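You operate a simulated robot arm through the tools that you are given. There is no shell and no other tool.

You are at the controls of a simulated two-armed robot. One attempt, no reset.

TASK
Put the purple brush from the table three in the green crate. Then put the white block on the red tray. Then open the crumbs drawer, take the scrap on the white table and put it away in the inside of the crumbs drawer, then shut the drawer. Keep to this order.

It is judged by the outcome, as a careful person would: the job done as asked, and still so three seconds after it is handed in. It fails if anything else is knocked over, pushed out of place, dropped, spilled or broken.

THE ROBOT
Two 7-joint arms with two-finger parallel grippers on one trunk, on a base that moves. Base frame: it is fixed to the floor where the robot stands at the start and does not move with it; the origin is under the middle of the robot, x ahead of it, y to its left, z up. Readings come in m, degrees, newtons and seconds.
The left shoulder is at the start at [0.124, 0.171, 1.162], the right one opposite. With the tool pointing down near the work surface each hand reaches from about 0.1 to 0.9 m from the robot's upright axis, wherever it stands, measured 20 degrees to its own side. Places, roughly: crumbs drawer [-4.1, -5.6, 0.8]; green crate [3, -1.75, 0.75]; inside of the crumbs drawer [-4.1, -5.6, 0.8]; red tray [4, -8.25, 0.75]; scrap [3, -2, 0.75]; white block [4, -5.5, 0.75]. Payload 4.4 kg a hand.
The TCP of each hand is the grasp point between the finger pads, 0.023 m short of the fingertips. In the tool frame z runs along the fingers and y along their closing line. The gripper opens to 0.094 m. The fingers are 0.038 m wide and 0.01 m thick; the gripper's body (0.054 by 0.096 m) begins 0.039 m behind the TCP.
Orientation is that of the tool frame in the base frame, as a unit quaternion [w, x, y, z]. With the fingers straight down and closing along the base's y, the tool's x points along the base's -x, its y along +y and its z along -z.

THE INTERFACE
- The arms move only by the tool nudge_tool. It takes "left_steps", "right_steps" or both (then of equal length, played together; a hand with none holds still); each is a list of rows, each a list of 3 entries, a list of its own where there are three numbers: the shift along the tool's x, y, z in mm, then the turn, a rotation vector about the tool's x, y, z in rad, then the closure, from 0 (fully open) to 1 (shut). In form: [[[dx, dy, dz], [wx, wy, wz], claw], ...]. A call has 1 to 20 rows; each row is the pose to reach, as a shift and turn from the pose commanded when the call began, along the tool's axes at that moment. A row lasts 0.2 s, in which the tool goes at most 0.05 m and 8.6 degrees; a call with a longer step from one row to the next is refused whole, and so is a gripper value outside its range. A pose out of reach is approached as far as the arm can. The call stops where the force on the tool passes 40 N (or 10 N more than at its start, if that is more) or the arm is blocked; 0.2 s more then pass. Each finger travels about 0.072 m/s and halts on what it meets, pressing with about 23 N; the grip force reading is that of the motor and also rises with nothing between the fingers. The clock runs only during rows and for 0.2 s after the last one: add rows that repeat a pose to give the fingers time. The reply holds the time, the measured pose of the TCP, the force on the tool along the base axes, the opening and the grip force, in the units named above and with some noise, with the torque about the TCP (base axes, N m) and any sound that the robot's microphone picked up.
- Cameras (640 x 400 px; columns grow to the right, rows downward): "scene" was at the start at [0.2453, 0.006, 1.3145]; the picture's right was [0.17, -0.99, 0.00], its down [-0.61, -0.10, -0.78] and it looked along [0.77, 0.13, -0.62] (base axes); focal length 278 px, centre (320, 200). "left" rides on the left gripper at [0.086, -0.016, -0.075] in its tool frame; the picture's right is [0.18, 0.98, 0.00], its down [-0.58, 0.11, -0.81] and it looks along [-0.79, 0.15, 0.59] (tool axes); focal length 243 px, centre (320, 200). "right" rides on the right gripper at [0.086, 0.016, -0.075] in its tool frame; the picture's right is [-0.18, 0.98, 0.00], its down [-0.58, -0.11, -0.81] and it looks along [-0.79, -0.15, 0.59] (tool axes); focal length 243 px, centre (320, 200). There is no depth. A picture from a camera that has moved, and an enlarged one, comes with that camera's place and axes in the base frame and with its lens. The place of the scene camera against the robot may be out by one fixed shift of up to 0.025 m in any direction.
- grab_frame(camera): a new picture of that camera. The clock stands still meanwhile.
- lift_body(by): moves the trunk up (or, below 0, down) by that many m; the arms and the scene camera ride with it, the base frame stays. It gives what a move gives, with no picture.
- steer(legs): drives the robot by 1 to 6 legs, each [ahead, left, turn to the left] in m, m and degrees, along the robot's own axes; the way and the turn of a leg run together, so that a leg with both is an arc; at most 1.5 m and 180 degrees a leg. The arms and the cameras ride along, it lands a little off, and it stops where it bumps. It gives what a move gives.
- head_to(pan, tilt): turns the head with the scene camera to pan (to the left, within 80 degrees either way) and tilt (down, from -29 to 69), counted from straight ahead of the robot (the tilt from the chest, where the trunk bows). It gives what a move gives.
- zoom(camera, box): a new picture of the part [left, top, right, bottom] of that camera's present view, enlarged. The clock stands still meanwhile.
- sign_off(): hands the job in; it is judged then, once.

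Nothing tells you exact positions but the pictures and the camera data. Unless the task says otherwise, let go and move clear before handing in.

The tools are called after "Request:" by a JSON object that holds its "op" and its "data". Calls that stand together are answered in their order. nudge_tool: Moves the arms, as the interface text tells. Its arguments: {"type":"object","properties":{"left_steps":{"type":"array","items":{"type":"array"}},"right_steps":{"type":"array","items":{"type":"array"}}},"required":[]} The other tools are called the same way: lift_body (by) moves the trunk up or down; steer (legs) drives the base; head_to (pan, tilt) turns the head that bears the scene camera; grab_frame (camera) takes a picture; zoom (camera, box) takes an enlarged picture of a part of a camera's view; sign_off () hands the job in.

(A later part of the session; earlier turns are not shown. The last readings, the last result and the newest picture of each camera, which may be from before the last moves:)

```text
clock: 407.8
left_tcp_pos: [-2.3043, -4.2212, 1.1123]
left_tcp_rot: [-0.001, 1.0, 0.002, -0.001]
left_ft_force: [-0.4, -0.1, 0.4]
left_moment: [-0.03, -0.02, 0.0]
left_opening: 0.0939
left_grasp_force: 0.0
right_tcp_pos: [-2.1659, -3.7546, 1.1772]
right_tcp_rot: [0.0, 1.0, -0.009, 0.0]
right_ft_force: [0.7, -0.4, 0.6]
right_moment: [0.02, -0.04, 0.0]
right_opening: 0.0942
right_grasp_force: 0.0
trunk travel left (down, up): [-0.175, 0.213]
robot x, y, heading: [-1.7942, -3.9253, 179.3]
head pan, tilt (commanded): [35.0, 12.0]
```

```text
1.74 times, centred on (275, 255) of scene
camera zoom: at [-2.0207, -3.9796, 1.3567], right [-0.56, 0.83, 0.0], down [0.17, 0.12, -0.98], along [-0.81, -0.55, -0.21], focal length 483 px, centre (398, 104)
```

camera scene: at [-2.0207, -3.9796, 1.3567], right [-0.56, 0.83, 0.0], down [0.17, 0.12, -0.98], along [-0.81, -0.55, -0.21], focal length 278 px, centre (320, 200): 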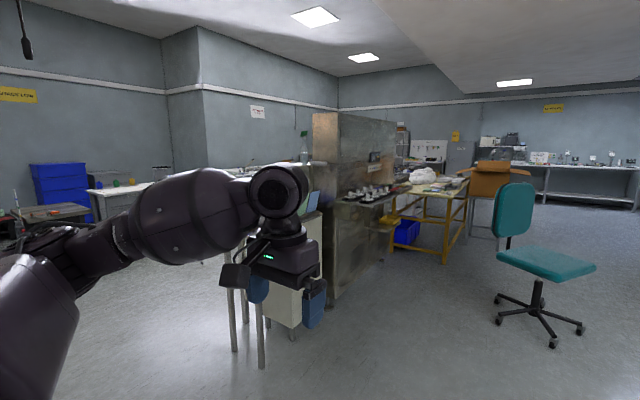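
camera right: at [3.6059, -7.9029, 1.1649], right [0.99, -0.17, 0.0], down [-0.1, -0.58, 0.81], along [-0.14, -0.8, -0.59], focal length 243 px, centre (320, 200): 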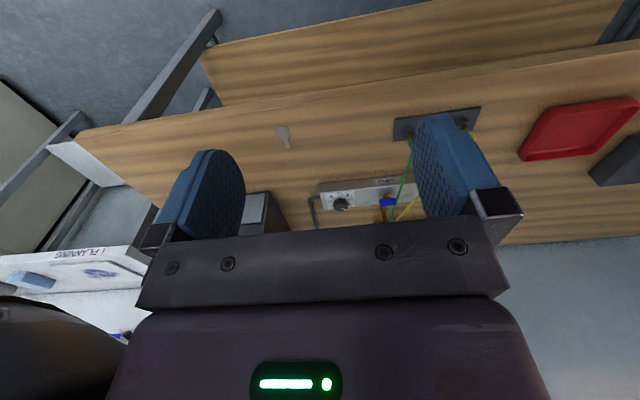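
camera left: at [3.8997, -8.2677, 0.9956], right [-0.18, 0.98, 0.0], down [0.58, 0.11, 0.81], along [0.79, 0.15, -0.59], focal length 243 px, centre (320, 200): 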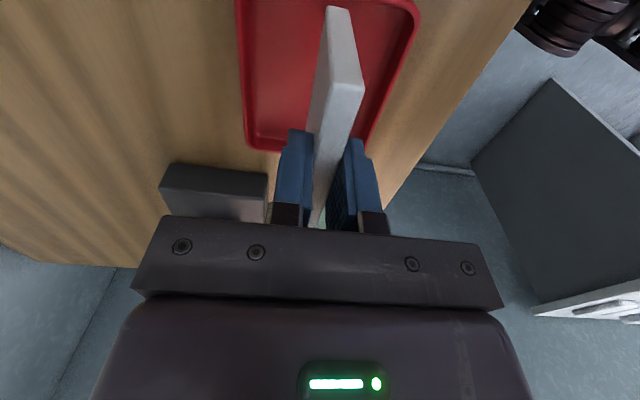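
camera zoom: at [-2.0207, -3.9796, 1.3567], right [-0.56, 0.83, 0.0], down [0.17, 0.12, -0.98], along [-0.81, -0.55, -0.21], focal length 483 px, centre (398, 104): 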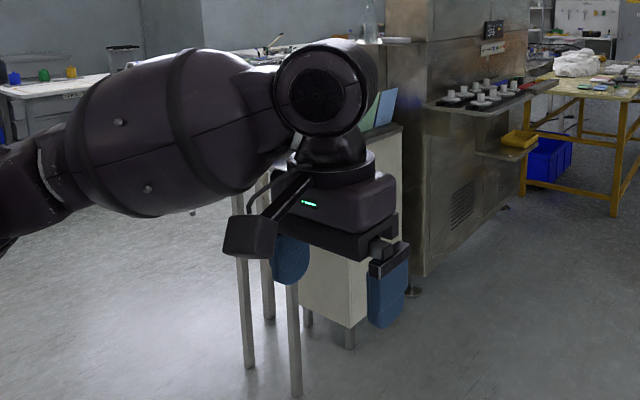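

The drawer appears to be on the machine's east face near (−3.9, −5.6). I'll move a bit west and turn south to look through the gap between the pillar and the machine.

Request:
{"op": "steer", "data": {"legs": [[0.8, 0, 0], [0, 0, 90]]}}

Request:
{"op": "head_to", "data": {"pan": -10, "tilt": 25}}

Request:
{"op": "grab_frame", "data": {"camera": "scene"}}

Request:
{"op": "head_to", "data": {"pan": 30, "tilt": 25}}

Request:
{"op": "grab_frame", "data": {"camera": "scene"}}

```text
clock: 415.8
left_tcp_pos: [-2.2901, -4.4136, 1.1134]
left_tcp_rot: [-0.001, 0.707, 0.707, 0.0]
left_ft_force: [-0.4, -0.4, 0.5]
left_moment: [-0.03, 0.0, -0.01]
left_opening: 0.094
left_grasp_force: 0.0
right_tcp_pos: [-2.7567, -4.2746, 1.1779]
right_tcp_rot: [0.0, 0.713, 0.701, 0.0]
right_ft_force: [0.2, -0.2, 0.0]
right_moment: [-0.01, -0.03, -0.01]
right_opening: 0.0938
right_grasp_force: 0.1
trunk travel left (down, up): [-0.175, 0.213]
robot x, y, heading: [-2.5871, -3.9072, -90.9]
head pan, tilt (commanded): [35.0, 12.0]
```

```text
clock: 416.9
left_tcp_pos: [-2.2905, -4.4145, 1.1136]
left_tcp_rot: [0.0, 0.707, 0.707, -0.001]
left_ft_force: [0.0, -0.2, 0.2]
left_moment: [0.0, 0.01, 0.01]
left_opening: 0.0941
left_grasp_force: 0.0
right_tcp_pos: [-2.7568, -4.2726, 1.1787]
right_tcp_rot: [0.001, 0.713, 0.701, 0.0]
right_ft_force: [-0.3, -0.3, -1.2]
right_moment: [0.03, -0.02, -0.01]
right_opening: 0.0938
right_grasp_force: 0.0
trunk travel left (down, up): [-0.175, 0.213]
robot x, y, heading: [-2.5877, -3.9051, -91.2]
head pan, tilt (commanded): [-10.0, 25.0]
```

```text
taken
camera scene: at [-2.6011, -4.1586, 1.3356], right [-0.98, 0.19, 0.0], down [0.08, 0.41, -0.91], along [-0.17, -0.89, -0.42], focal length 278 px, centre (320, 200)
```

scene: 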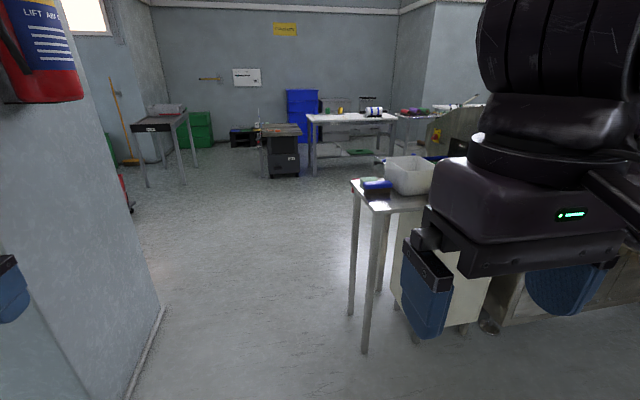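

```text
clock: 418.0
left_tcp_pos: [-2.29, -4.4138, 1.1144]
left_tcp_rot: [0.0, 0.707, 0.708, 0.0]
left_ft_force: [0.4, 0.1, -0.6]
left_moment: [0.0, 0.0, 0.02]
left_opening: 0.0938
left_grasp_force: 0.1
right_tcp_pos: [-2.7555, -4.2739, 1.177]
right_tcp_rot: [0.0, 0.713, 0.701, 0.0]
right_ft_force: [0.1, -0.7, 0.4]
right_moment: [0.02, -0.03, -0.02]
right_opening: 0.0941
right_grasp_force: 0.1
trunk travel left (down, up): [-0.175, 0.213]
robot x, y, heading: [-2.5873, -3.9068, -91.0]
head pan, tilt (commanded): [30.0, 25.0]
```

```text
taken
camera scene: at [-2.5391, -4.1489, 1.3356], right [-0.88, -0.48, 0.0], down [-0.2, 0.37, -0.91], along [0.44, -0.79, -0.42], focal length 278 px, centre (320, 200)
```

scene: 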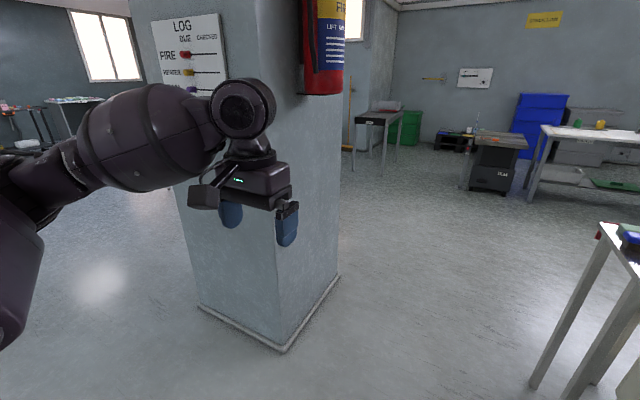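

The gap between the pillar/extinguisher (x ≈ −1.9…−2.05) and the small table (x ≈ −3.0) is best passed sideways, facing west. I'll turn, back off to x ≈ −2.45, and strafe left.

Request:
{"op": "lift_body", "data": {"by": 0.1}}

Request:
{"op": "steer", "data": {"legs": [[0, 0, -89], [-0.13, 0, 0], [0, 0.6, 0]]}}

Request:
{"op": "head_to", "data": {"pan": 20, "tilt": 25}}

Request:
{"op": "grab_frame", "data": {"camera": "scene"}}

```text
clock: 419.3
left_tcp_pos: [-2.29, -4.4149, 1.2131]
left_tcp_rot: [-0.002, 0.707, 0.707, 0.0]
left_ft_force: [0.1, 0.1, 0.5]
left_moment: [0.01, -0.01, 0.0]
left_opening: 0.0939
left_grasp_force: 0.3
right_tcp_pos: [-2.7558, -4.2747, 1.277]
right_tcp_rot: [0.0, 0.714, 0.7, 0.001]
right_ft_force: [-0.9, -0.7, -0.2]
right_moment: [0.02, 0.0, 0.03]
right_opening: 0.094
right_grasp_force: 0.1
trunk travel left (down, up): [-0.275, 0.113]
robot x, y, heading: [-2.5886, -3.9045, -91.2]
head pan, tilt (commanded): [30.0, 25.0]
```

```text
clock: 429.8
left_tcp_pos: [-2.9812, -4.8044, 1.2126]
left_tcp_rot: [-0.001, 1.0, -0.002, -0.001]
left_ft_force: [-0.4, 0.3, -0.8]
left_moment: [0.0, 0.02, 0.03]
left_opening: 0.0938
left_grasp_force: 0.0
right_tcp_pos: [-2.8394, -4.3376, 1.2782]
right_tcp_rot: [0.0, 1.0, -0.01, 0.0]
right_ft_force: [-0.7, 0.0, 0.1]
right_moment: [0.0, -0.03, 0.03]
right_opening: 0.0938
right_grasp_force: 0.1
trunk travel left (down, up): [-0.275, 0.113]
robot x, y, heading: [-2.4726, -4.5077, 178.9]
head pan, tilt (commanded): [30.0, 25.0]
```

```text
clock: 430.5
left_tcp_pos: [-2.9802, -4.8043, 1.2141]
left_tcp_rot: [-0.001, 1.0, -0.001, 0.0]
left_ft_force: [0.5, 0.7, -0.2]
left_moment: [-0.02, 0.0, -0.02]
left_opening: 0.0941
left_grasp_force: 0.0
right_tcp_pos: [-2.8396, -4.3372, 1.2777]
right_tcp_rot: [0.001, 1.0, -0.01, 0.001]
right_ft_force: [-0.1, -0.3, 0.4]
right_moment: [0.0, -0.01, -0.02]
right_opening: 0.0943
right_grasp_force: 0.1
trunk travel left (down, up): [-0.275, 0.113]
robot x, y, heading: [-2.4698, -4.5081, 178.7]
head pan, tilt (commanded): [20.0, 25.0]
```

```text
taken
camera scene: at [-2.6285, -4.5427, 1.4437], right [-0.32, 0.95, 0.0], down [0.4, 0.14, -0.91], along [-0.86, -0.29, -0.42], focal length 278 px, centre (320, 200)
```

scene: 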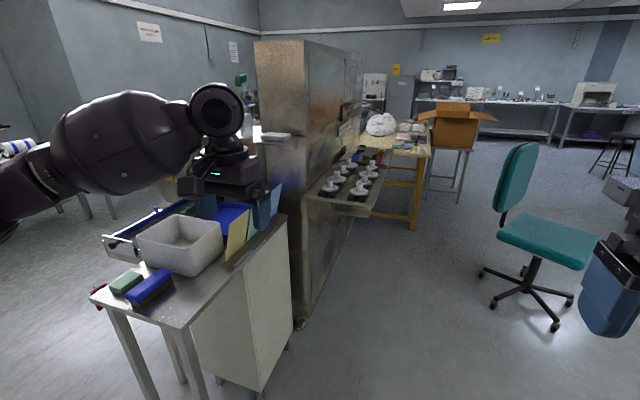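

Request:
{"op": "steer", "data": {"legs": [[0, 0.65, 0.5], [0, 0.6, 0.5]]}}

Request:
{"op": "head_to", "data": {"pan": 5, "tilt": 30}}

Request:
{"op": "grab_frame", "data": {"camera": "scene"}}

```text
clock: 442.0
left_tcp_pos: [-3.0036, -6.0556, 1.2131]
left_tcp_rot: [0.0, 1.0, 0.003, 0.0]
left_ft_force: [-0.6, 0.6, 0.0]
left_moment: [-0.02, -0.01, -0.03]
left_opening: 0.0939
left_grasp_force: 0.0
right_tcp_pos: [-2.8656, -5.5891, 1.2769]
right_tcp_rot: [0.0, 1.0, -0.007, 0.0]
right_ft_force: [0.5, 0.0, 0.0]
right_moment: [-0.01, -0.01, -0.01]
right_opening: 0.094
right_grasp_force: 0.1
trunk travel left (down, up): [-0.275, 0.113]
robot x, y, heading: [-2.495, -5.756, 179.0]
head pan, tilt (commanded): [20.0, 25.0]
```

```text
clock: 442.7
left_tcp_pos: [-3.0032, -6.0566, 1.2134]
left_tcp_rot: [-0.001, 1.0, 0.003, 0.0]
left_ft_force: [-0.1, -0.1, 0.5]
left_moment: [-0.03, -0.03, 0.01]
left_opening: 0.0941
left_grasp_force: 0.0
right_tcp_pos: [-2.866, -5.5884, 1.277]
right_tcp_rot: [0.0, 1.0, -0.008, 0.0]
right_ft_force: [0.3, 0.9, -0.3]
right_moment: [0.02, -0.01, -0.02]
right_opening: 0.0938
right_grasp_force: 0.0
trunk travel left (down, up): [-0.275, 0.113]
robot x, y, heading: [-2.4972, -5.751, 179.4]
head pan, tilt (commanded): [5.0, 30.0]
```

```text
taken
camera scene: at [-2.6567, -5.7689, 1.4357], right [-0.07, 1.0, 0.0], down [0.5, 0.04, -0.87], along [-0.86, -0.06, -0.5], focal length 278 px, centre (320, 200)
```

scene: 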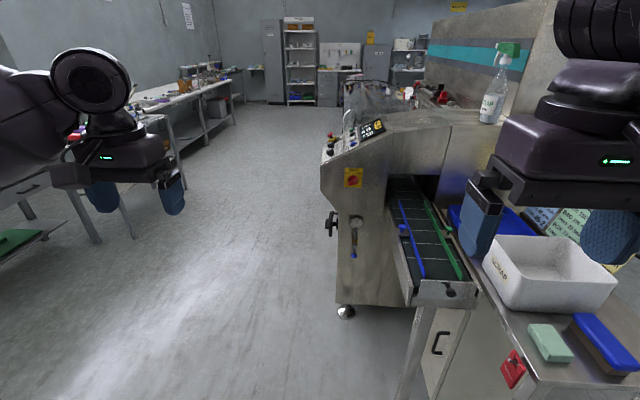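

Request:
{"op": "zoom", "data": {"camera": "scene", "box": [300, 100, 500, 330]}}

Request:
{"op": "zoom", "data": {"camera": "scene", "box": [310, 150, 410, 280]}}

```text
1.74 times, centred on (400, 215) of scene
camera zoom: at [-2.6567, -5.7689, 1.4357], right [-0.07, 1.0, 0.0], down [0.5, 0.04, -0.87], along [-0.86, -0.06, -0.5], focal length 483 px, centre (181, 174)
```

zoom: 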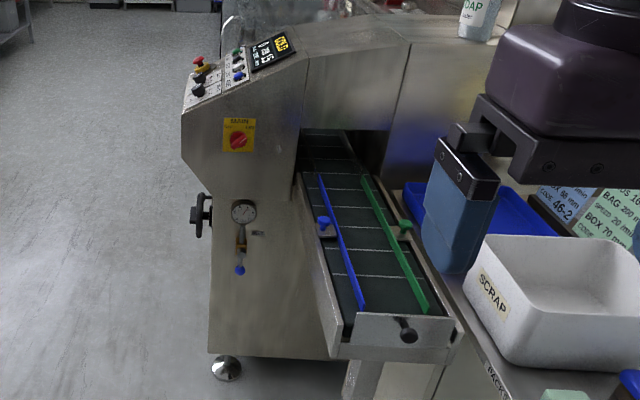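

```text
3.08 times, centred on (360, 215) of scene
camera zoom: at [-2.6567, -5.7689, 1.4357], right [-0.07, 1.0, 0.0], down [0.5, 0.04, -0.87], along [-0.86, -0.06, -0.5], focal length 854 px, centre (197, 154)
```

zoom: 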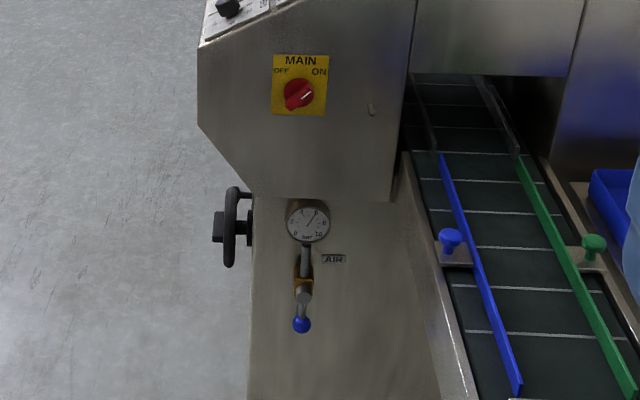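

The machine's east face has only switches and the conveyor; the control panel faces south, so the drawer is likely on its south face. I'll go around to face it from the south.

Request:
{"op": "steer", "data": {"legs": [[0, 0.85, 0.5], [0.9, 0, 0]]}}

Request:
{"op": "head_to", "data": {"pan": -45, "tilt": 25}}

Request:
{"op": "grab_frame", "data": {"camera": "scene"}}

```text
clock: 454.9
left_tcp_pos: [-3.9052, -6.9038, 1.2134]
left_tcp_rot: [0.0, 1.0, 0.003, 0.0]
left_ft_force: [0.3, -0.7, 0.8]
left_moment: [-0.02, -0.02, -0.02]
left_opening: 0.0938
left_grasp_force: 0.1
right_tcp_pos: [-3.7679, -6.4366, 1.2783]
right_tcp_rot: [0.0, 1.0, -0.006, -0.001]
right_ft_force: [-0.8, -0.1, -0.3]
right_moment: [0.02, -0.01, -0.01]
right_opening: 0.094
right_grasp_force: 0.1
trunk travel left (down, up): [-0.275, 0.113]
robot x, y, heading: [-3.3968, -6.6018, 179.1]
head pan, tilt (commanded): [5.0, 30.0]
```

```text
clock: 456.1
left_tcp_pos: [-3.9057, -6.9039, 1.2152]
left_tcp_rot: [-0.001, 1.0, 0.003, 0.0]
left_ft_force: [0.7, 0.0, -0.5]
left_moment: [-0.02, -0.01, 0.0]
left_opening: 0.094
left_grasp_force: 0.1
right_tcp_pos: [-3.7665, -6.4367, 1.2778]
right_tcp_rot: [0.001, 1.0, -0.007, 0.001]
right_ft_force: [0.7, -0.4, 0.0]
right_moment: [0.02, -0.04, 0.01]
right_opening: 0.094
right_grasp_force: 0.1
trunk travel left (down, up): [-0.275, 0.113]
robot x, y, heading: [-3.3998, -6.6027, 179.0]
head pan, tilt (commanded): [-45.0, 25.0]
```

```text
taken
camera scene: at [-3.5328, -6.544, 1.4437], right [0.72, 0.7, 0.0], down [0.29, -0.3, -0.91], along [-0.63, 0.65, -0.42], focal length 278 px, centre (320, 200)
```

scene: 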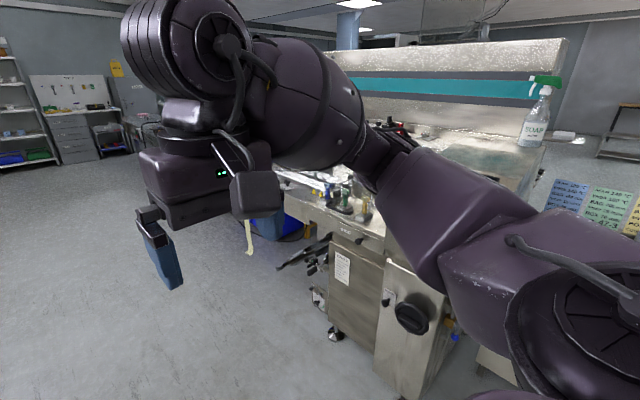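

Request:
{"op": "steer", "data": {"legs": [[0.35, 0, 0], [0, 0, -89]]}}

Request:
{"op": "head_to", "data": {"pan": 0, "tilt": 35}}

Request:
{"op": "grab_frame", "data": {"camera": "scene"}}

```text
clock: 462.2
left_tcp_pos: [-4.0609, -6.0979, 1.213]
left_tcp_rot: [0.0, 0.715, -0.699, 0.001]
left_ft_force: [-0.1, -0.2, 0.1]
left_moment: [0.02, 0.02, -0.04]
left_opening: 0.0939
left_grasp_force: 0.1
right_tcp_pos: [-3.5907, -6.2274, 1.2777]
right_tcp_rot: [-0.001, 0.708, -0.706, 0.0]
right_ft_force: [0.1, -0.2, -0.6]
right_moment: [0.01, -0.03, -0.01]
right_opening: 0.0941
right_grasp_force: 0.0
trunk travel left (down, up): [-0.275, 0.113]
robot x, y, heading: [-3.7487, -6.5987, 90.0]
head pan, tilt (commanded): [-45.0, 25.0]
```

```text
clock: 463.3
left_tcp_pos: [-4.0613, -6.0966, 1.2135]
left_tcp_rot: [-0.001, 0.715, -0.699, 0.0]
left_ft_force: [0.3, 0.1, 0.1]
left_moment: [-0.01, 0.06, -0.01]
left_opening: 0.0939
left_grasp_force: 0.0
right_tcp_pos: [-3.5923, -6.226, 1.2773]
right_tcp_rot: [0.0, 0.708, -0.706, 0.0]
right_ft_force: [-0.4, -0.1, -0.8]
right_moment: [0.02, 0.02, 0.02]
right_opening: 0.0941
right_grasp_force: 0.1
trunk travel left (down, up): [-0.275, 0.113]
robot x, y, heading: [-3.7551, -6.5948, 90.0]
head pan, tilt (commanded): [0.0, 35.0]
```

```text
taken
camera scene: at [-3.7442, -6.4419, 1.4279], right [1.0, 0.0, 0.0], down [0.0, -0.57, -0.82], along [0.0, 0.82, -0.57], focal length 278 px, centre (320, 200)
```

scene: 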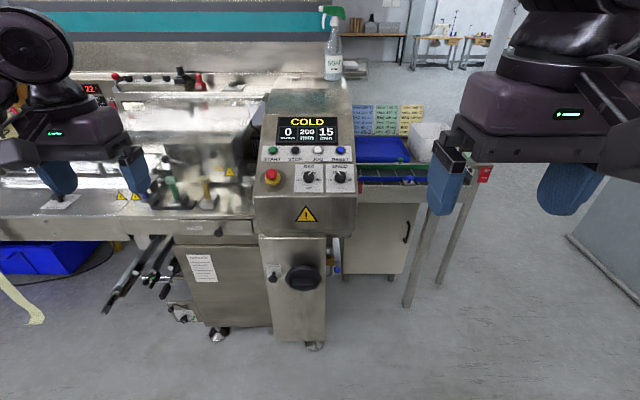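

The crumbs drawer seems to be the shallow front at pixel (215, 230), i.e. about (−4.10, −5.7, 0.8). Zooming in.

Request:
{"op": "zoom", "data": {"camera": "scene", "box": [130, 160, 290, 270]}}

Request:
{"op": "grab_frame", "data": {"camera": "left"}}

```text
3.64 times, centred on (210, 215) of scene
camera zoom: at [-3.7442, -6.4419, 1.4279], right [1.0, 0.0, 0.0], down [0.0, -0.57, -0.82], along [0.0, 0.82, -0.57], focal length 1009 px, centre (720, 146)
```

zoom: 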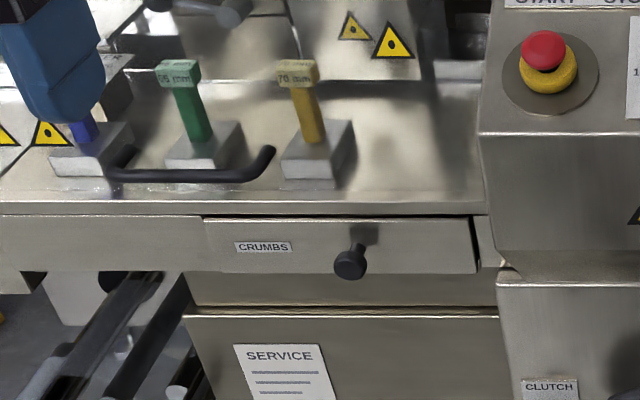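

```text
taken
camera left: at [-4.043, -6.1831, 1.2878], right [-0.98, -0.21, 0.0], down [-0.12, 0.58, 0.81], along [-0.17, 0.79, -0.59], focal length 243 px, centre (320, 200)
```

left: 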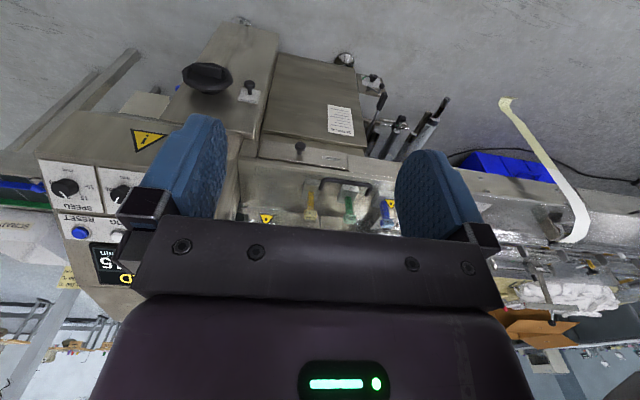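

CRUMBS drawer confirmed: shallow front with a black knob near (−4.083, −5.744, 0.79). I'll drive forward ~0.2 m and lower the trunk, then look closer with the wrist camera.

Request:
{"op": "steer", "data": {"legs": [[0.2, 0, 0]]}}

Request:
{"op": "lift_body", "data": {"by": -0.1}}

Request:
{"op": "nudge_tool", "data": {"left_steps": [[[40, 0, 0], [0, 0, 0], 0], [[80, 0, 0], [0, 0, 0], 0], [[120, 0, 0], [0, 0, 0], 0], [[150, 0, 0], [0, 0, 0], 0], [[150, 0, 0], [0, 0, 0], 0]]}}

Request:
{"op": "grab_frame", "data": {"camera": "left"}}

Request:
{"op": "zoom", "data": {"camera": "left", "box": [200, 60, 420, 220]}}

Request:
{"op": "grab_frame", "data": {"camera": "scene"}}

```text
clock: 464.9
left_tcp_pos: [-4.0607, -5.8981, 1.2134]
left_tcp_rot: [0.0, 0.716, -0.699, -0.001]
left_ft_force: [0.2, 0.1, -0.3]
left_moment: [-0.03, -0.01, 0.01]
left_opening: 0.0941
left_grasp_force: 0.0
right_tcp_pos: [-3.5905, -6.0299, 1.2781]
right_tcp_rot: [0.0, 0.708, -0.706, 0.0]
right_ft_force: [0.1, -0.3, 0.0]
right_moment: [-0.04, -0.01, 0.03]
right_opening: 0.0941
right_grasp_force: 0.0
trunk travel left (down, up): [-0.275, 0.113]
robot x, y, heading: [-3.7507, -6.3975, 90.1]
head pan, tilt (commanded): [0.0, 35.0]
```

```text
clock: 466.2
left_tcp_pos: [-4.0612, -5.9015, 1.1157]
left_tcp_rot: [-0.001, 0.714, -0.7, 0.0]
left_ft_force: [-0.1, -0.8, -0.3]
left_moment: [0.05, -0.02, -0.01]
left_opening: 0.0937
left_grasp_force: 0.0
right_tcp_pos: [-3.5911, -6.0322, 1.1786]
right_tcp_rot: [-0.002, 0.708, -0.706, -0.001]
right_ft_force: [0.0, 0.2, 0.5]
right_moment: [0.04, 0.03, 0.01]
right_opening: 0.094
right_grasp_force: 0.1
trunk travel left (down, up): [-0.175, 0.213]
robot x, y, heading: [-3.7525, -6.4001, 90.4]
head pan, tilt (commanded): [0.0, 35.0]
```

```text
clock: 467.6
left_tcp_pos: [-4.0396, -6.018, 1.185]
left_tcp_rot: [0.103, -0.68, 0.721, 0.083]
left_ft_force: [-0.7, 0.4, 0.7]
left_moment: [-0.02, -0.04, -0.01]
left_opening: 0.094
left_grasp_force: 0.1
left hand out of reach, approached as far as the arm can: row 3, 4, 5
right_tcp_pos: [-3.5919, -6.0298, 1.178]
right_tcp_rot: [0.001, 0.708, -0.706, -0.001]
right_ft_force: [-0.7, -0.2, 0.1]
right_moment: [-0.02, 0.0, -0.03]
right_opening: 0.0939
right_grasp_force: 0.1
trunk travel left (down, up): [-0.175, 0.213]
robot x, y, heading: [-3.7517, -6.4035, 90.0]
head pan, tilt (commanded): [0.0, 35.0]
stopped in row 5 (left hand): the arm was blocked; the commanded pose is now the measured one
```

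```text
taken
camera left: at [-4.0298, -6.122, 1.2338], right [-0.99, -0.12, -0.07], down [-0.11, 0.36, 0.93], along [-0.09, 0.93, -0.37], focal length 243 px, centre (320, 200)
```

left: 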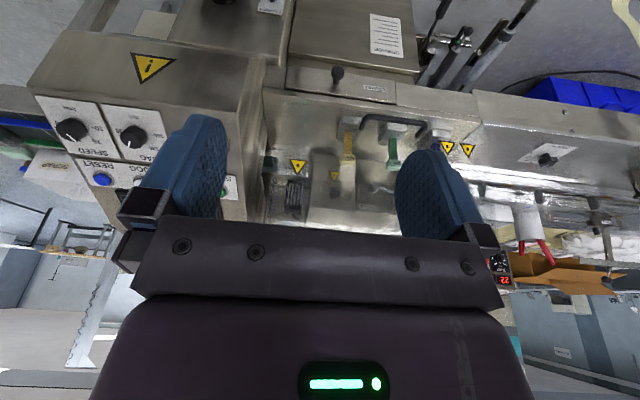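

```text
2.50 times, centred on (310, 140) of left
camera zoom: at [-4.0298, -6.122, 1.2338], right [-0.99, -0.12, -0.07], down [-0.11, 0.36, 0.93], along [-0.09, 0.93, -0.37], focal length 606 px, centre (345, 350)
```

zoom: 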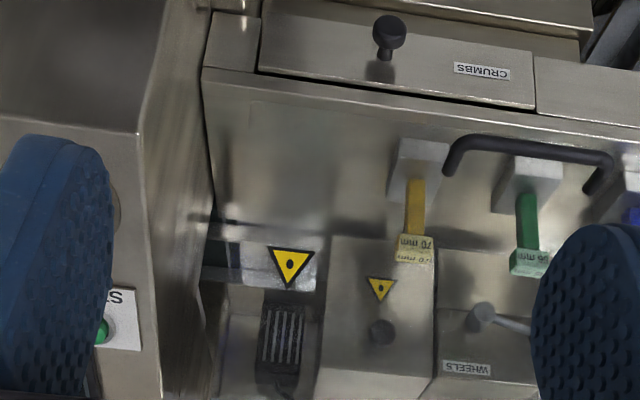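

```text
taken
camera scene: at [-3.745, -6.1676, 1.3197], right [1.0, 0.0, 0.0], down [0.0, -0.57, -0.82], along [0.0, 0.82, -0.57], focal length 278 px, centre (320, 200)
```

scene: 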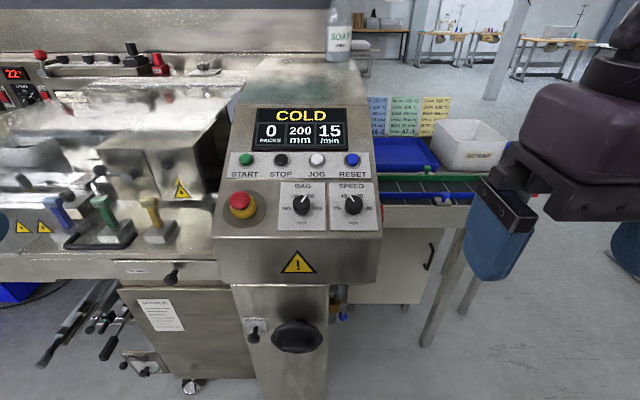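

I'll bring the left hand in front of and above the knob, fingers tilted 45° forward, to see it closely before gripping.

Request:
{"op": "nudge_tool", "data": {"left_steps": [[[-12, 8, 40], [-0.006, -0.065, -0.005], 0], [[-24, 16, 82], [-0.012, -0.13, -0.011], 0], [[-37, 24, 125], [-0.018, -0.195, -0.016], 0], [[-50, 32, 170], [-0.024, -0.26, -0.021], 0], [[-63, 40, 214], [-0.031, -0.325, -0.027], 0], [[-76, 48, 258], [-0.037, -0.39, -0.032], 0], [[-89, 56, 303], [-0.043, -0.455, -0.037], 0], [[-101, 64, 347], [-0.049, -0.521, -0.043], 0], [[-101, 64, 347], [-0.049, -0.521, -0.043], 0]]}}

Request:
{"op": "grab_frame", "data": {"camera": "left"}}

Request:
{"op": "grab_frame", "data": {"camera": "scene"}}

```text
clock: 469.6
left_tcp_pos: [-4.0859, -5.8276, 0.8763]
left_tcp_rot: [-0.27, 0.653, -0.653, -0.272]
left_ft_force: [-0.3, -0.4, 0.2]
left_moment: [0.0, -0.03, -0.02]
left_opening: 0.0939
left_grasp_force: 0.1
left hand out of reach, approached as far as the arm can: row 1, 2
right_tcp_pos: [-3.5925, -6.0305, 1.1784]
right_tcp_rot: [-0.001, 0.708, -0.706, 0.0]
right_ft_force: [-0.6, 0.5, 0.0]
right_moment: [0.01, 0.01, 0.02]
right_opening: 0.0937
right_grasp_force: 0.0
trunk travel left (down, up): [-0.175, 0.213]
robot x, y, heading: [-3.7505, -6.4045, 90.1]
head pan, tilt (commanded): [0.0, 35.0]
```

```text
taken
camera left: at [-4.0687, -5.9415, 0.8674], right [-0.98, -0.13, -0.13], down [-0.11, -0.16, 0.98], along [-0.15, 0.98, 0.14], focal length 243 px, centre (320, 200)
```

left: 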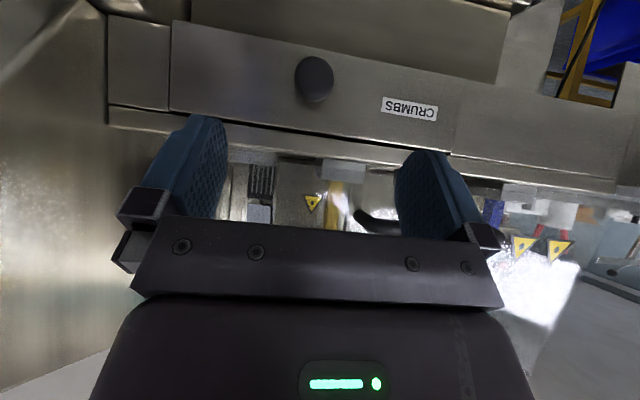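

```text
taken
camera scene: at [-3.7447, -6.1691, 1.3203], right [1.0, 0.0, 0.0], down [0.0, -0.57, -0.82], along [0.0, 0.82, -0.57], focal length 278 px, centre (320, 200)
```

scene: 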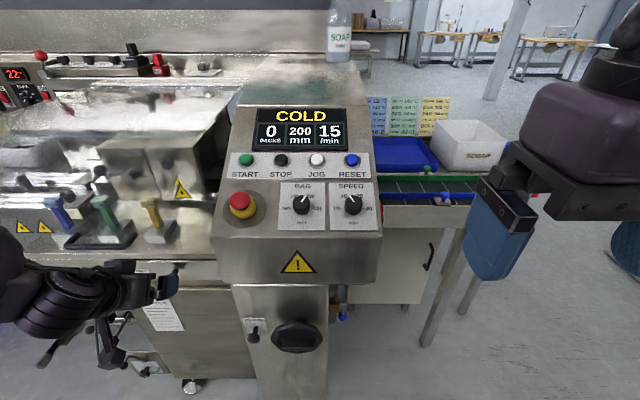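

From two wrist views the knob head is at K = (−4.081, −5.762, 0.809), ≈26 mm across, standing ~4 cm off the drawer front. Approaching along the finger direction and gripping it.

Request:
{"op": "nudge_tool", "data": {"left_steps": [[[0, -2, 20], [0, 0, 0], 0.2], [[1, -5, 45], [0, 0, 0], 0.4], [[1, -5, 70], [0, 0, 0], 0.4], [[1, -5, 92], [0, 0, 0], 0.4], [[1, -5, 92], [0, 0, 0], 0.4]]}}

Request:
{"op": "grab_frame", "data": {"camera": "left"}}

```text
clock: 470.8
left_tcp_pos: [-4.0975, -5.7798, 0.8497]
left_tcp_rot: [-0.269, 0.654, -0.653, -0.272]
left_ft_force: [-0.4, 0.0, -0.4]
left_moment: [0.0, 0.01, 0.0]
left_opening: 0.0563
left_grasp_force: 0.1
left hand out of reach, approached as far as the arm can: row 2, 3, 4, 5
right_tcp_pos: [-3.5913, -6.0297, 1.1775]
right_tcp_rot: [0.001, 0.708, -0.706, 0.0]
right_ft_force: [0.1, 0.5, 0.1]
right_moment: [0.02, -0.02, 0.01]
right_opening: 0.0942
right_grasp_force: 0.0
trunk travel left (down, up): [-0.175, 0.213]
robot x, y, heading: [-3.753, -6.3997, 90.1]
head pan, tilt (commanded): [0.0, 35.0]
```

```text
taken
camera left: at [-4.0821, -5.8931, 0.8411], right [-0.98, -0.13, -0.13], down [-0.11, -0.16, 0.98], along [-0.15, 0.98, 0.14], focal length 243 px, centre (320, 200)
```

left: 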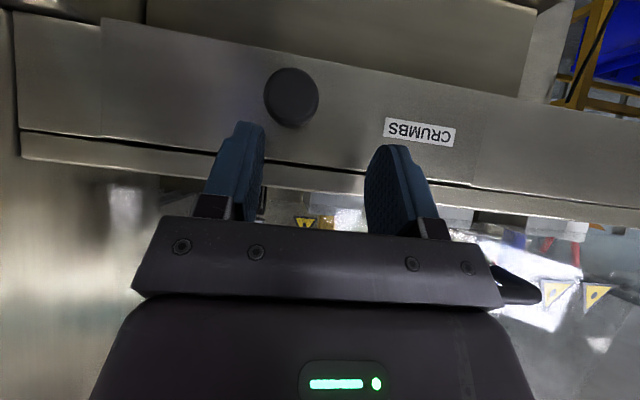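

The arm is too cramped here; I'll back the base off ~12 cm so the arm can extend more comfortably, then re-approach.

Request:
{"op": "steer", "data": {"legs": [[-0.14, 0, 0]]}}

Request:
{"op": "nudge_tool", "data": {"left_steps": [[[-20, 0, 20], [0, 0, 0], 0.4], [[-40, 0, 40], [0, 0, 0], 0.4], [[-40, 0, 40], [0, 0, 0], 0.4]]}}

```text
clock: 472.2
left_tcp_pos: [-4.0983, -5.9196, 0.8501]
left_tcp_rot: [0.27, -0.653, 0.653, 0.271]
left_ft_force: [0.1, -0.5, 0.5]
left_moment: [0.02, 0.0, 0.02]
left_opening: 0.0564
left_grasp_force: 0.1
right_tcp_pos: [-3.5921, -6.1684, 1.1778]
right_tcp_rot: [-0.001, 0.708, -0.707, -0.001]
right_ft_force: [-0.4, -0.3, -0.7]
right_moment: [0.01, 0.0, -0.02]
right_opening: 0.0943
right_grasp_force: 0.0
trunk travel left (down, up): [-0.175, 0.213]
robot x, y, heading: [-3.7509, -6.5367, 89.9]
head pan, tilt (commanded): [0.0, 35.0]
```

```text
clock: 473.0
left_tcp_pos: [-4.1072, -5.873, 0.8681]
left_tcp_rot: [0.27, -0.653, 0.654, 0.27]
left_ft_force: [-0.4, -0.6, 0.0]
left_moment: [0.0, 0.0, 0.0]
left_opening: 0.0565
left_grasp_force: 0.1
left hand out of reach, approached as far as the arm can: row 1, 2, 3
right_tcp_pos: [-3.5917, -6.1682, 1.1783]
right_tcp_rot: [0.0, 0.709, -0.706, 0.0]
right_ft_force: [-0.3, -0.8, 0.8]
right_moment: [0.03, -0.01, 0.02]
right_opening: 0.0942
right_grasp_force: 0.0
trunk travel left (down, up): [-0.175, 0.213]
robot x, y, heading: [-3.751, -6.5393, 90.2]
head pan, tilt (commanded): [0.0, 35.0]
```

The left arm is at a wrist limit; the right arm (still in its initial configuration) is better. I'll retract the left hand to its standard pose and shift the robot left so the right hand faces the knob.

Request:
{"op": "nudge_tool", "data": {"left_steps": [[[0, -6, -40], [0, 0.09, 0], 0.3], [[-1, -12, -80], [0, 0.19, 0], 0.2], [[-3, -18, -120], [0, 0.29, 0], 0], [[-4, -24, -160], [0, 0.39, 0], 0], [[-6, -30, -200], [0, 0.49, 0], 0], [[-8, -36, -240], [0, 0.59, 0], 0], [[-9, -42, -280], [0, 0.69, 0], 0], [[-10, -47, -317], [0, 0.785, 0], 0], [[-10, -47, -317], [0, 0.785, 0], 0]]}}

Request:
{"op": "steer", "data": {"legs": [[0, 0.5, 0]]}}

Request:
{"op": "grab_frame", "data": {"camera": "scene"}}

Request:
{"op": "grab_frame", "data": {"camera": "right"}}

```text
clock: 475.0
left_tcp_pos: [-4.0587, -6.0916, 1.0999]
left_tcp_rot: [0.001, 0.708, -0.707, 0.0]
left_ft_force: [0.9, 0.4, -0.2]
left_moment: [-0.05, -0.01, 0.01]
left_opening: 0.0941
left_grasp_force: 0.1
right_tcp_pos: [-3.5911, -6.167, 1.1782]
right_tcp_rot: [0.0, 0.709, -0.705, 0.0]
right_ft_force: [1.0, 0.7, -0.7]
right_moment: [0.03, -0.01, 0.07]
right_opening: 0.0941
right_grasp_force: 0.1
trunk travel left (down, up): [-0.175, 0.213]
robot x, y, heading: [-3.7553, -6.538, 90.1]
head pan, tilt (commanded): [0.0, 35.0]
```

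```text
clock: 479.9
left_tcp_pos: [-4.5609, -6.0939, 1.1001]
left_tcp_rot: [0.0, 0.708, -0.707, 0.0]
left_ft_force: [0.7, -0.3, -0.6]
left_moment: [0.02, -0.02, 0.01]
left_opening: 0.0942
left_grasp_force: 0.0
right_tcp_pos: [-4.093, -6.1698, 1.1778]
right_tcp_rot: [0.001, 0.709, -0.705, 0.0]
right_ft_force: [-0.6, -0.7, 0.5]
right_moment: [0.01, -0.02, 0.0]
right_opening: 0.0941
right_grasp_force: 0.1
trunk travel left (down, up): [-0.175, 0.213]
robot x, y, heading: [-4.254, -6.5376, 90.3]
head pan, tilt (commanded): [0.0, 35.0]
```

```text
taken
camera scene: at [-4.2455, -6.3073, 1.3198], right [1.0, 0.0, 0.0], down [0.0, -0.57, -0.82], along [0.0, 0.82, -0.57], focal length 278 px, centre (320, 200)
```

scene: 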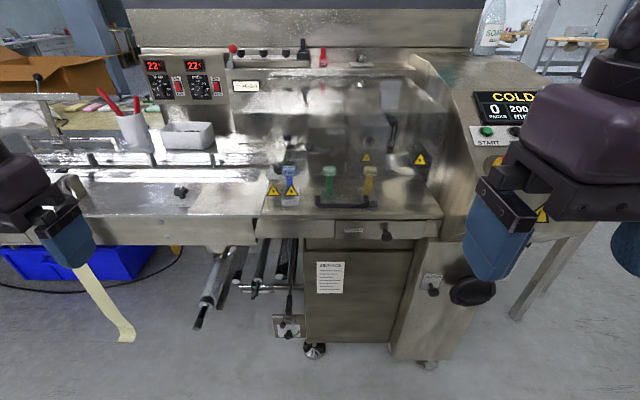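

```text
taken
camera right: at [-4.1077, -6.2552, 1.2534], right [-0.98, 0.18, 0.0], down [0.11, 0.58, 0.81], along [0.14, 0.79, -0.59], focal length 243 px, centre (320, 200)
```

right: 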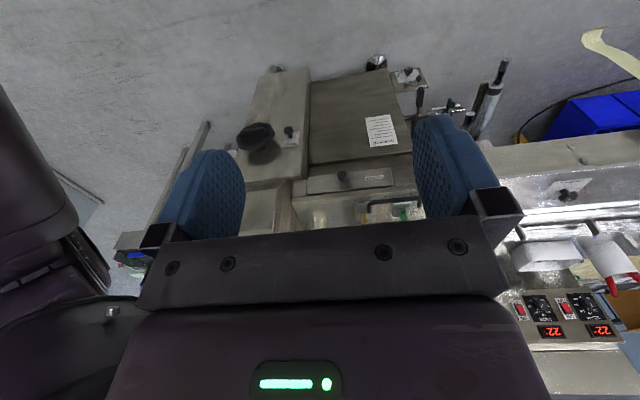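

Request:
{"op": "nudge_tool", "data": {"right_steps": [[[-33, -1, 27], [0, -0.048, 0], 0], [[-67, -2, 54], [0, -0.095, 0], 0], [[-100, -3, 82], [0, -0.143, 0], 0], [[-134, -4, 109], [0, -0.19, 0], 0], [[-167, -5, 136], [0, -0.238, 0], 0], [[-200, -6, 164], [0, -0.286, 0], 0], [[-234, -8, 191], [0, -0.333, 0], 0], [[-267, -9, 218], [0, -0.381, 0], 0.2], [[-301, -10, 245], [0, -0.428, 0], 0.4], [[-335, -11, 273], [0, -0.476, 0], 0.4], [[-368, -12, 300], [0, -0.524, 0], 0.4], [[-368, -12, 300], [0, -0.524, 0], 0.4]]}}

Request:
{"op": "grab_frame", "data": {"camera": "right"}}

Request:
{"op": "zoom", "data": {"camera": "right", "box": [200, 0, 440, 200]}}

```text
clock: 482.5
left_tcp_pos: [-4.56, -6.0931, 1.1012]
left_tcp_rot: [-0.001, 0.708, -0.707, -0.001]
left_ft_force: [0.2, 0.7, 0.2]
left_moment: [0.02, 0.01, -0.01]
left_opening: 0.0938
left_grasp_force: 0.1
right_tcp_pos: [-4.0826, -5.8017, 0.8788]
right_tcp_rot: [-0.184, 0.685, -0.681, -0.184]
right_ft_force: [0.2, 0.3, 0.0]
right_moment: [0.02, -0.03, 0.02]
right_opening: 0.0563
right_grasp_force: 0.0
trunk travel left (down, up): [-0.175, 0.213]
robot x, y, heading: [-4.2556, -6.5418, 90.3]
head pan, tilt (commanded): [0.0, 35.0]
```

```text
taken
camera right: at [-4.0976, -5.913, 0.9005], right [-0.98, 0.15, 0.09], down [0.11, 0.1, 0.99], along [0.14, 0.98, -0.11], focal length 243 px, centre (320, 200)
```

right: 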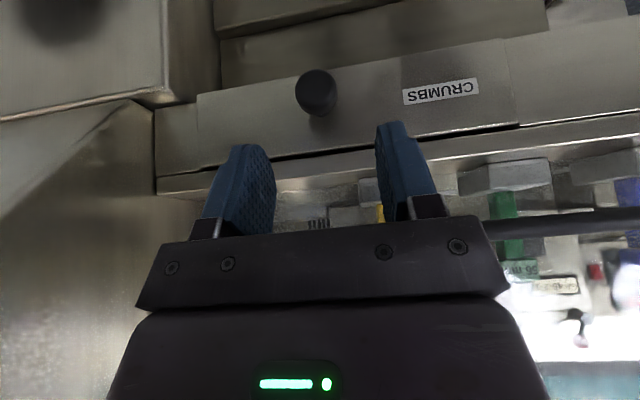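

```text
2.00 times, centred on (320, 100) of right
camera zoom: at [-4.0976, -5.913, 0.9005], right [-0.98, 0.15, 0.09], down [0.11, 0.1, 0.99], along [0.14, 0.98, -0.11], focal length 485 px, centre (320, 400)
```

zoom: 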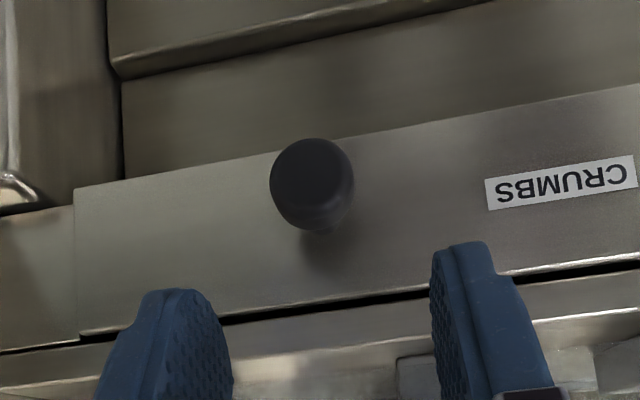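

The right hand reaches well; knob at (−4.080, −5.762, 0.811). Moving in along the fingers and gripping the knob.

Request:
{"op": "nudge_tool", "data": {"right_steps": [[[0, -1, 20], [0, 0, 0], 0.4], [[0, -2, 42], [0, 0, 0], 0.4], [[0, -2.6, 62], [0, 0, 0], 0.4], [[0, -2.6, 80], [0, 0, 0], 0.4], [[0, -2.6, 80], [0, 0, 0], 0.4], [[0, -2.6, 80], [0, 0, 0], 0.6], [[0, -2.6, 80], [0, 0, 0], 0.8], [[0, -2.6, 80], [0, 0, 0], 1], [[0, -2.6, 80], [0, 0, 0], 1], [[0, -2.6, 80], [0, 0, 0], 1]]}}

Request:
{"op": "grab_frame", "data": {"camera": "right"}}

Request:
{"op": "grab_frame", "data": {"camera": "scene"}}

```text
clock: 483.6
left_tcp_pos: [-4.5609, -6.0959, 1.1015]
left_tcp_rot: [0.0, 0.707, -0.707, -0.002]
left_ft_force: [-0.1, -0.3, 0.6]
left_moment: [-0.01, -0.02, 0.0]
left_opening: 0.0938
left_grasp_force: 0.2
right_tcp_pos: [-4.0823, -5.7669, 0.8079]
right_tcp_rot: [-0.18, 0.685, -0.682, -0.182]
right_ft_force: [-0.3, -17.5, 7.5]
right_moment: [-0.06, -0.19, -0.59]
right_opening: 0.056
right_grasp_force: 0.1
trunk travel left (down, up): [-0.175, 0.213]
robot x, y, heading: [-4.2488, -6.5415, 90.2]
head pan, tilt (commanded): [0.0, 35.0]
stopped in row 5 (right hand): the force on the tool passed its limit at 87 N (the readings are from after the stop); the commanded pose is now the measured one
```

```text
taken
camera right: at [-4.0965, -5.8781, 0.8314], right [-0.98, 0.16, 0.09], down [0.11, 0.11, 0.99], along [0.14, 0.98, -0.12], focal length 243 px, centre (320, 200)
```

right: 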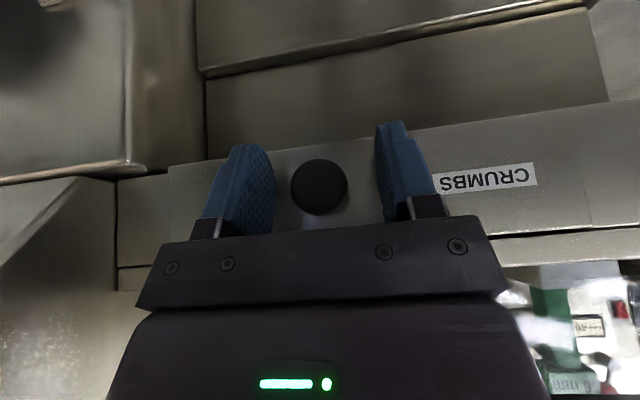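

```text
taken
camera scene: at [-4.2451, -6.3113, 1.3204], right [1.0, 0.0, 0.0], down [0.0, -0.57, -0.82], along [0.0, 0.82, -0.57], focal length 278 px, centre (320, 200)
```

scene: 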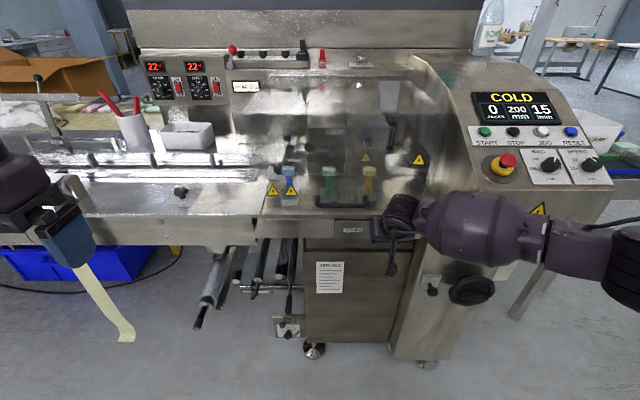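

The fingertips touched the drawer front (the knob sticks out only ~2 cm). I'll ease back a few millimetres so the pads still cover the knob, then close.

Request:
{"op": "nudge_tool", "data": {"right_steps": [[[0, -2, -4], [0, 0, 0], 0.4], [[0.5, -2, -7], [0, 0, 0], 0.4], [[0.5, -2, -7], [0, 0, 0], 0.5], [[0.5, -2, -7], [0, 0, 0], 0.7], [[0.5, -2, -7], [0, 0, 0], 0.9], [[0.5, -2, -7], [0, 0, 0], 1], [[0.5, -2, -7], [0, 0, 0], 1], [[0.5, -2, -7], [0, 0, 0], 1]]}}

Request:
{"op": "grab_frame", "data": {"camera": "right"}}

```text
clock: 485.4
left_tcp_pos: [-4.561, -6.0936, 1.1003]
left_tcp_rot: [0.001, 0.708, -0.706, 0.0]
left_ft_force: [-0.6, -0.7, 0.0]
left_moment: [-0.02, 0.01, -0.01]
left_opening: 0.0937
left_grasp_force: 0.0
right_tcp_pos: [-4.0797, -5.7667, 0.8138]
right_tcp_rot: [-0.181, 0.684, -0.682, -0.183]
right_ft_force: [-4.7, 2.3, 3.5]
right_moment: [0.31, 0.05, 0.07]
right_opening: 0.0274
right_grasp_force: 45.3
trunk travel left (down, up): [-0.175, 0.213]
robot x, y, heading: [-4.255, -6.5405, 90.4]
head pan, tilt (commanded): [0.0, 35.0]
```

```text
taken
camera right: at [-4.0952, -5.8791, 0.8365], right [-0.98, 0.15, 0.09], down [0.11, 0.1, 0.99], along [0.14, 0.98, -0.12], focal length 243 px, centre (320, 200)
```

right: 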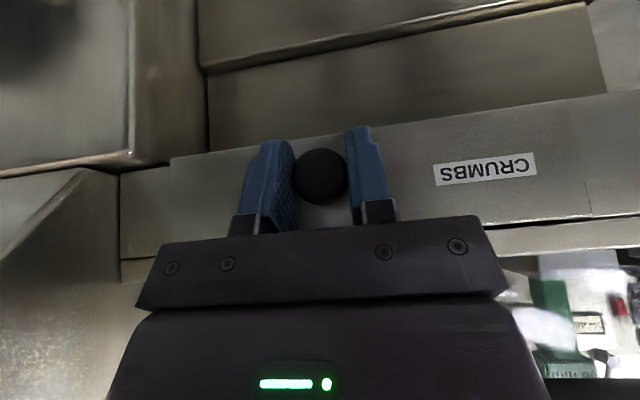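

The knob is gripped. Pulling straight back (−y), starting gently.

Request:
{"op": "nudge_tool", "data": {"right_steps": [[[8.7, 0, -5], [0, 0, 0], 1], [[17.3, 0, -10], [0, 0, 0], 1], [[26, 0, -15], [0, 0, 0], 1], [[34.6, 0, -20], [0, 0, 0], 1], [[34.6, 0, -20], [0, 0, 0], 1]]}}

Request:
{"op": "grab_frame", "data": {"camera": "scene"}}

```text
clock: 486.6
left_tcp_pos: [-4.5603, -6.094, 1.1]
left_tcp_rot: [0.001, 0.708, -0.706, 0.0]
left_ft_force: [-0.7, 0.2, 0.8]
left_moment: [0.01, 0.0, 0.06]
left_opening: 0.094
left_grasp_force: 0.0
right_tcp_pos: [-4.0799, -5.8076, 0.8128]
right_tcp_rot: [-0.181, 0.685, -0.681, -0.183]
right_ft_force: [-8.7, 0.1, 5.0]
right_moment: [0.6, 0.0, 0.14]
right_opening: 0.0273
right_grasp_force: 45.1
trunk travel left (down, up): [-0.175, 0.213]
robot x, y, heading: [-4.2565, -6.5453, 90.2]
head pan, tilt (commanded): [0.0, 35.0]
```

```text
taken
camera scene: at [-4.246, -6.3087, 1.32], right [1.0, 0.0, 0.0], down [0.0, -0.57, -0.82], along [0.0, 0.82, -0.57], focal length 278 px, centre (320, 200)
```

scene: 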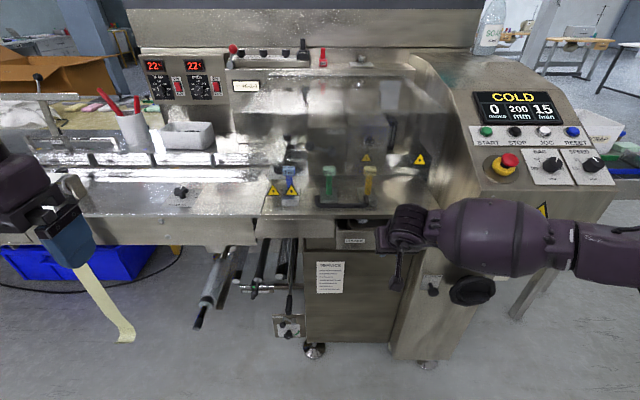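

The drawer slides out. Pulling a further 14 cm.

Request:
{"op": "nudge_tool", "data": {"right_steps": [[[17.3, 0, -10], [0, 0, 0], 1], [[34.6, 0, -20], [0, 0, 0], 1], [[52, 0, -30], [0, 0, 0], 1], [[69.3, 0, -40], [0, 0, 0], 1], [[86.6, 0, -50], [0, 0, 0], 1], [[104, 0, -60], [0, 0, 0], 1], [[121, 0, -70], [0, 0, 0], 1], [[121, 0, -70], [0, 0, 0], 1]]}}

Request:
{"op": "grab_frame", "data": {"camera": "scene"}}

```text
clock: 488.4
left_tcp_pos: [-4.5623, -6.0925, 1.0997]
left_tcp_rot: [0.0, 0.708, -0.706, 0.0]
left_ft_force: [0.0, 0.3, 0.3]
left_moment: [0.0, -0.04, -0.01]
left_opening: 0.0939
left_grasp_force: 0.0
right_tcp_pos: [-4.0805, -5.9486, 0.8131]
right_tcp_rot: [-0.18, 0.685, -0.682, -0.182]
right_ft_force: [-27.5, -0.5, -3.3]
right_moment: [0.14, 0.19, 0.36]
right_opening: 0.0273
right_grasp_force: 45.1
trunk travel left (down, up): [-0.175, 0.213]
robot x, y, heading: [-4.2536, -6.5426, 90.0]
head pan, tilt (commanded): [0.0, 35.0]
```

```text
taken
camera scene: at [-4.2473, -6.308, 1.3197], right [1.0, 0.0, 0.0], down [0.0, -0.57, -0.82], along [0.0, 0.82, -0.57], focal length 278 px, centre (320, 200)
```

scene: 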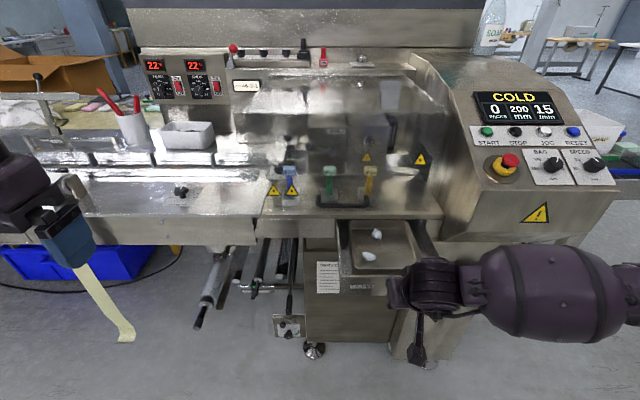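

The drawer is open about 18 cm, with crumbs inside. Releasing the knob and withdrawing the right hand.

Request:
{"op": "nudge_tool", "data": {"right_steps": [[[0, 0, 0], [0, 0, 0], 0.8], [[0, 0, 0], [0, 0, 0], 0.6], [[0, 0, 0], [0, 0, 0], 0.4], [[0, 0, 0], [0, 0, 0], 0.4], [[10, 0, -20], [0, 0, 0], 0.4], [[25, 0, -45], [0, 0, 0], 0.4], [[40, 0, -80], [0, 0, 0], 0.3], [[55, 0, -120], [0, 0, 0], 0.2], [[70, 0, -160], [0, 0, 0], 0], [[80, 0, -200], [0, 0, 0], 0]]}}

Request:
{"op": "grab_frame", "data": {"camera": "scene"}}

Request:
{"op": "zoom", "data": {"camera": "scene", "box": [310, 190, 470, 320]}}

```text
clock: 490.6
left_tcp_pos: [-4.5603, -6.0939, 1.1006]
left_tcp_rot: [0.001, 0.708, -0.706, -0.001]
left_ft_force: [-0.8, 0.8, -0.7]
left_moment: [0.01, 0.03, 0.0]
left_opening: 0.094
left_grasp_force: 0.0
right_tcp_pos: [-4.078, -6.0634, 0.899]
right_tcp_rot: [-0.18, 0.684, -0.683, -0.182]
right_ft_force: [0.1, 0.1, 0.6]
right_moment: [-0.02, -0.01, -0.02]
right_opening: 0.0941
right_grasp_force: 0.0
right hand out of reach, approached as far as the arm can: row 9, 10
trunk travel left (down, up): [-0.175, 0.213]
robot x, y, heading: [-4.2518, -6.5416, 90.2]
head pan, tilt (commanded): [0.0, 35.0]
```

```text
taken
camera scene: at [-4.2451, -6.3084, 1.3199], right [1.0, 0.0, 0.0], down [0.0, -0.57, -0.82], along [0.0, 0.82, -0.57], focal length 278 px, centre (320, 200)
```

scene: 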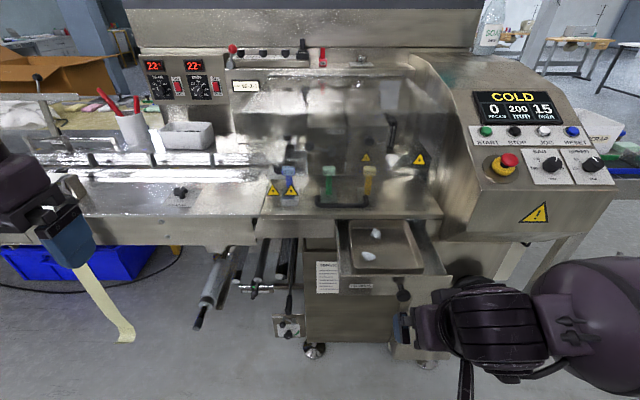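

```text
3.08 times, centred on (390, 255) of scene
camera zoom: at [-4.2451, -6.3084, 1.3199], right [1.0, 0.0, 0.0], down [0.0, -0.57, -0.82], along [0.0, 0.82, -0.57], focal length 854 px, centre (105, 31)
```

zoom: 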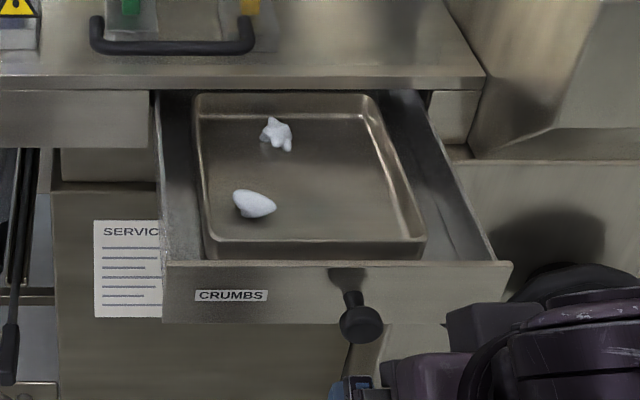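

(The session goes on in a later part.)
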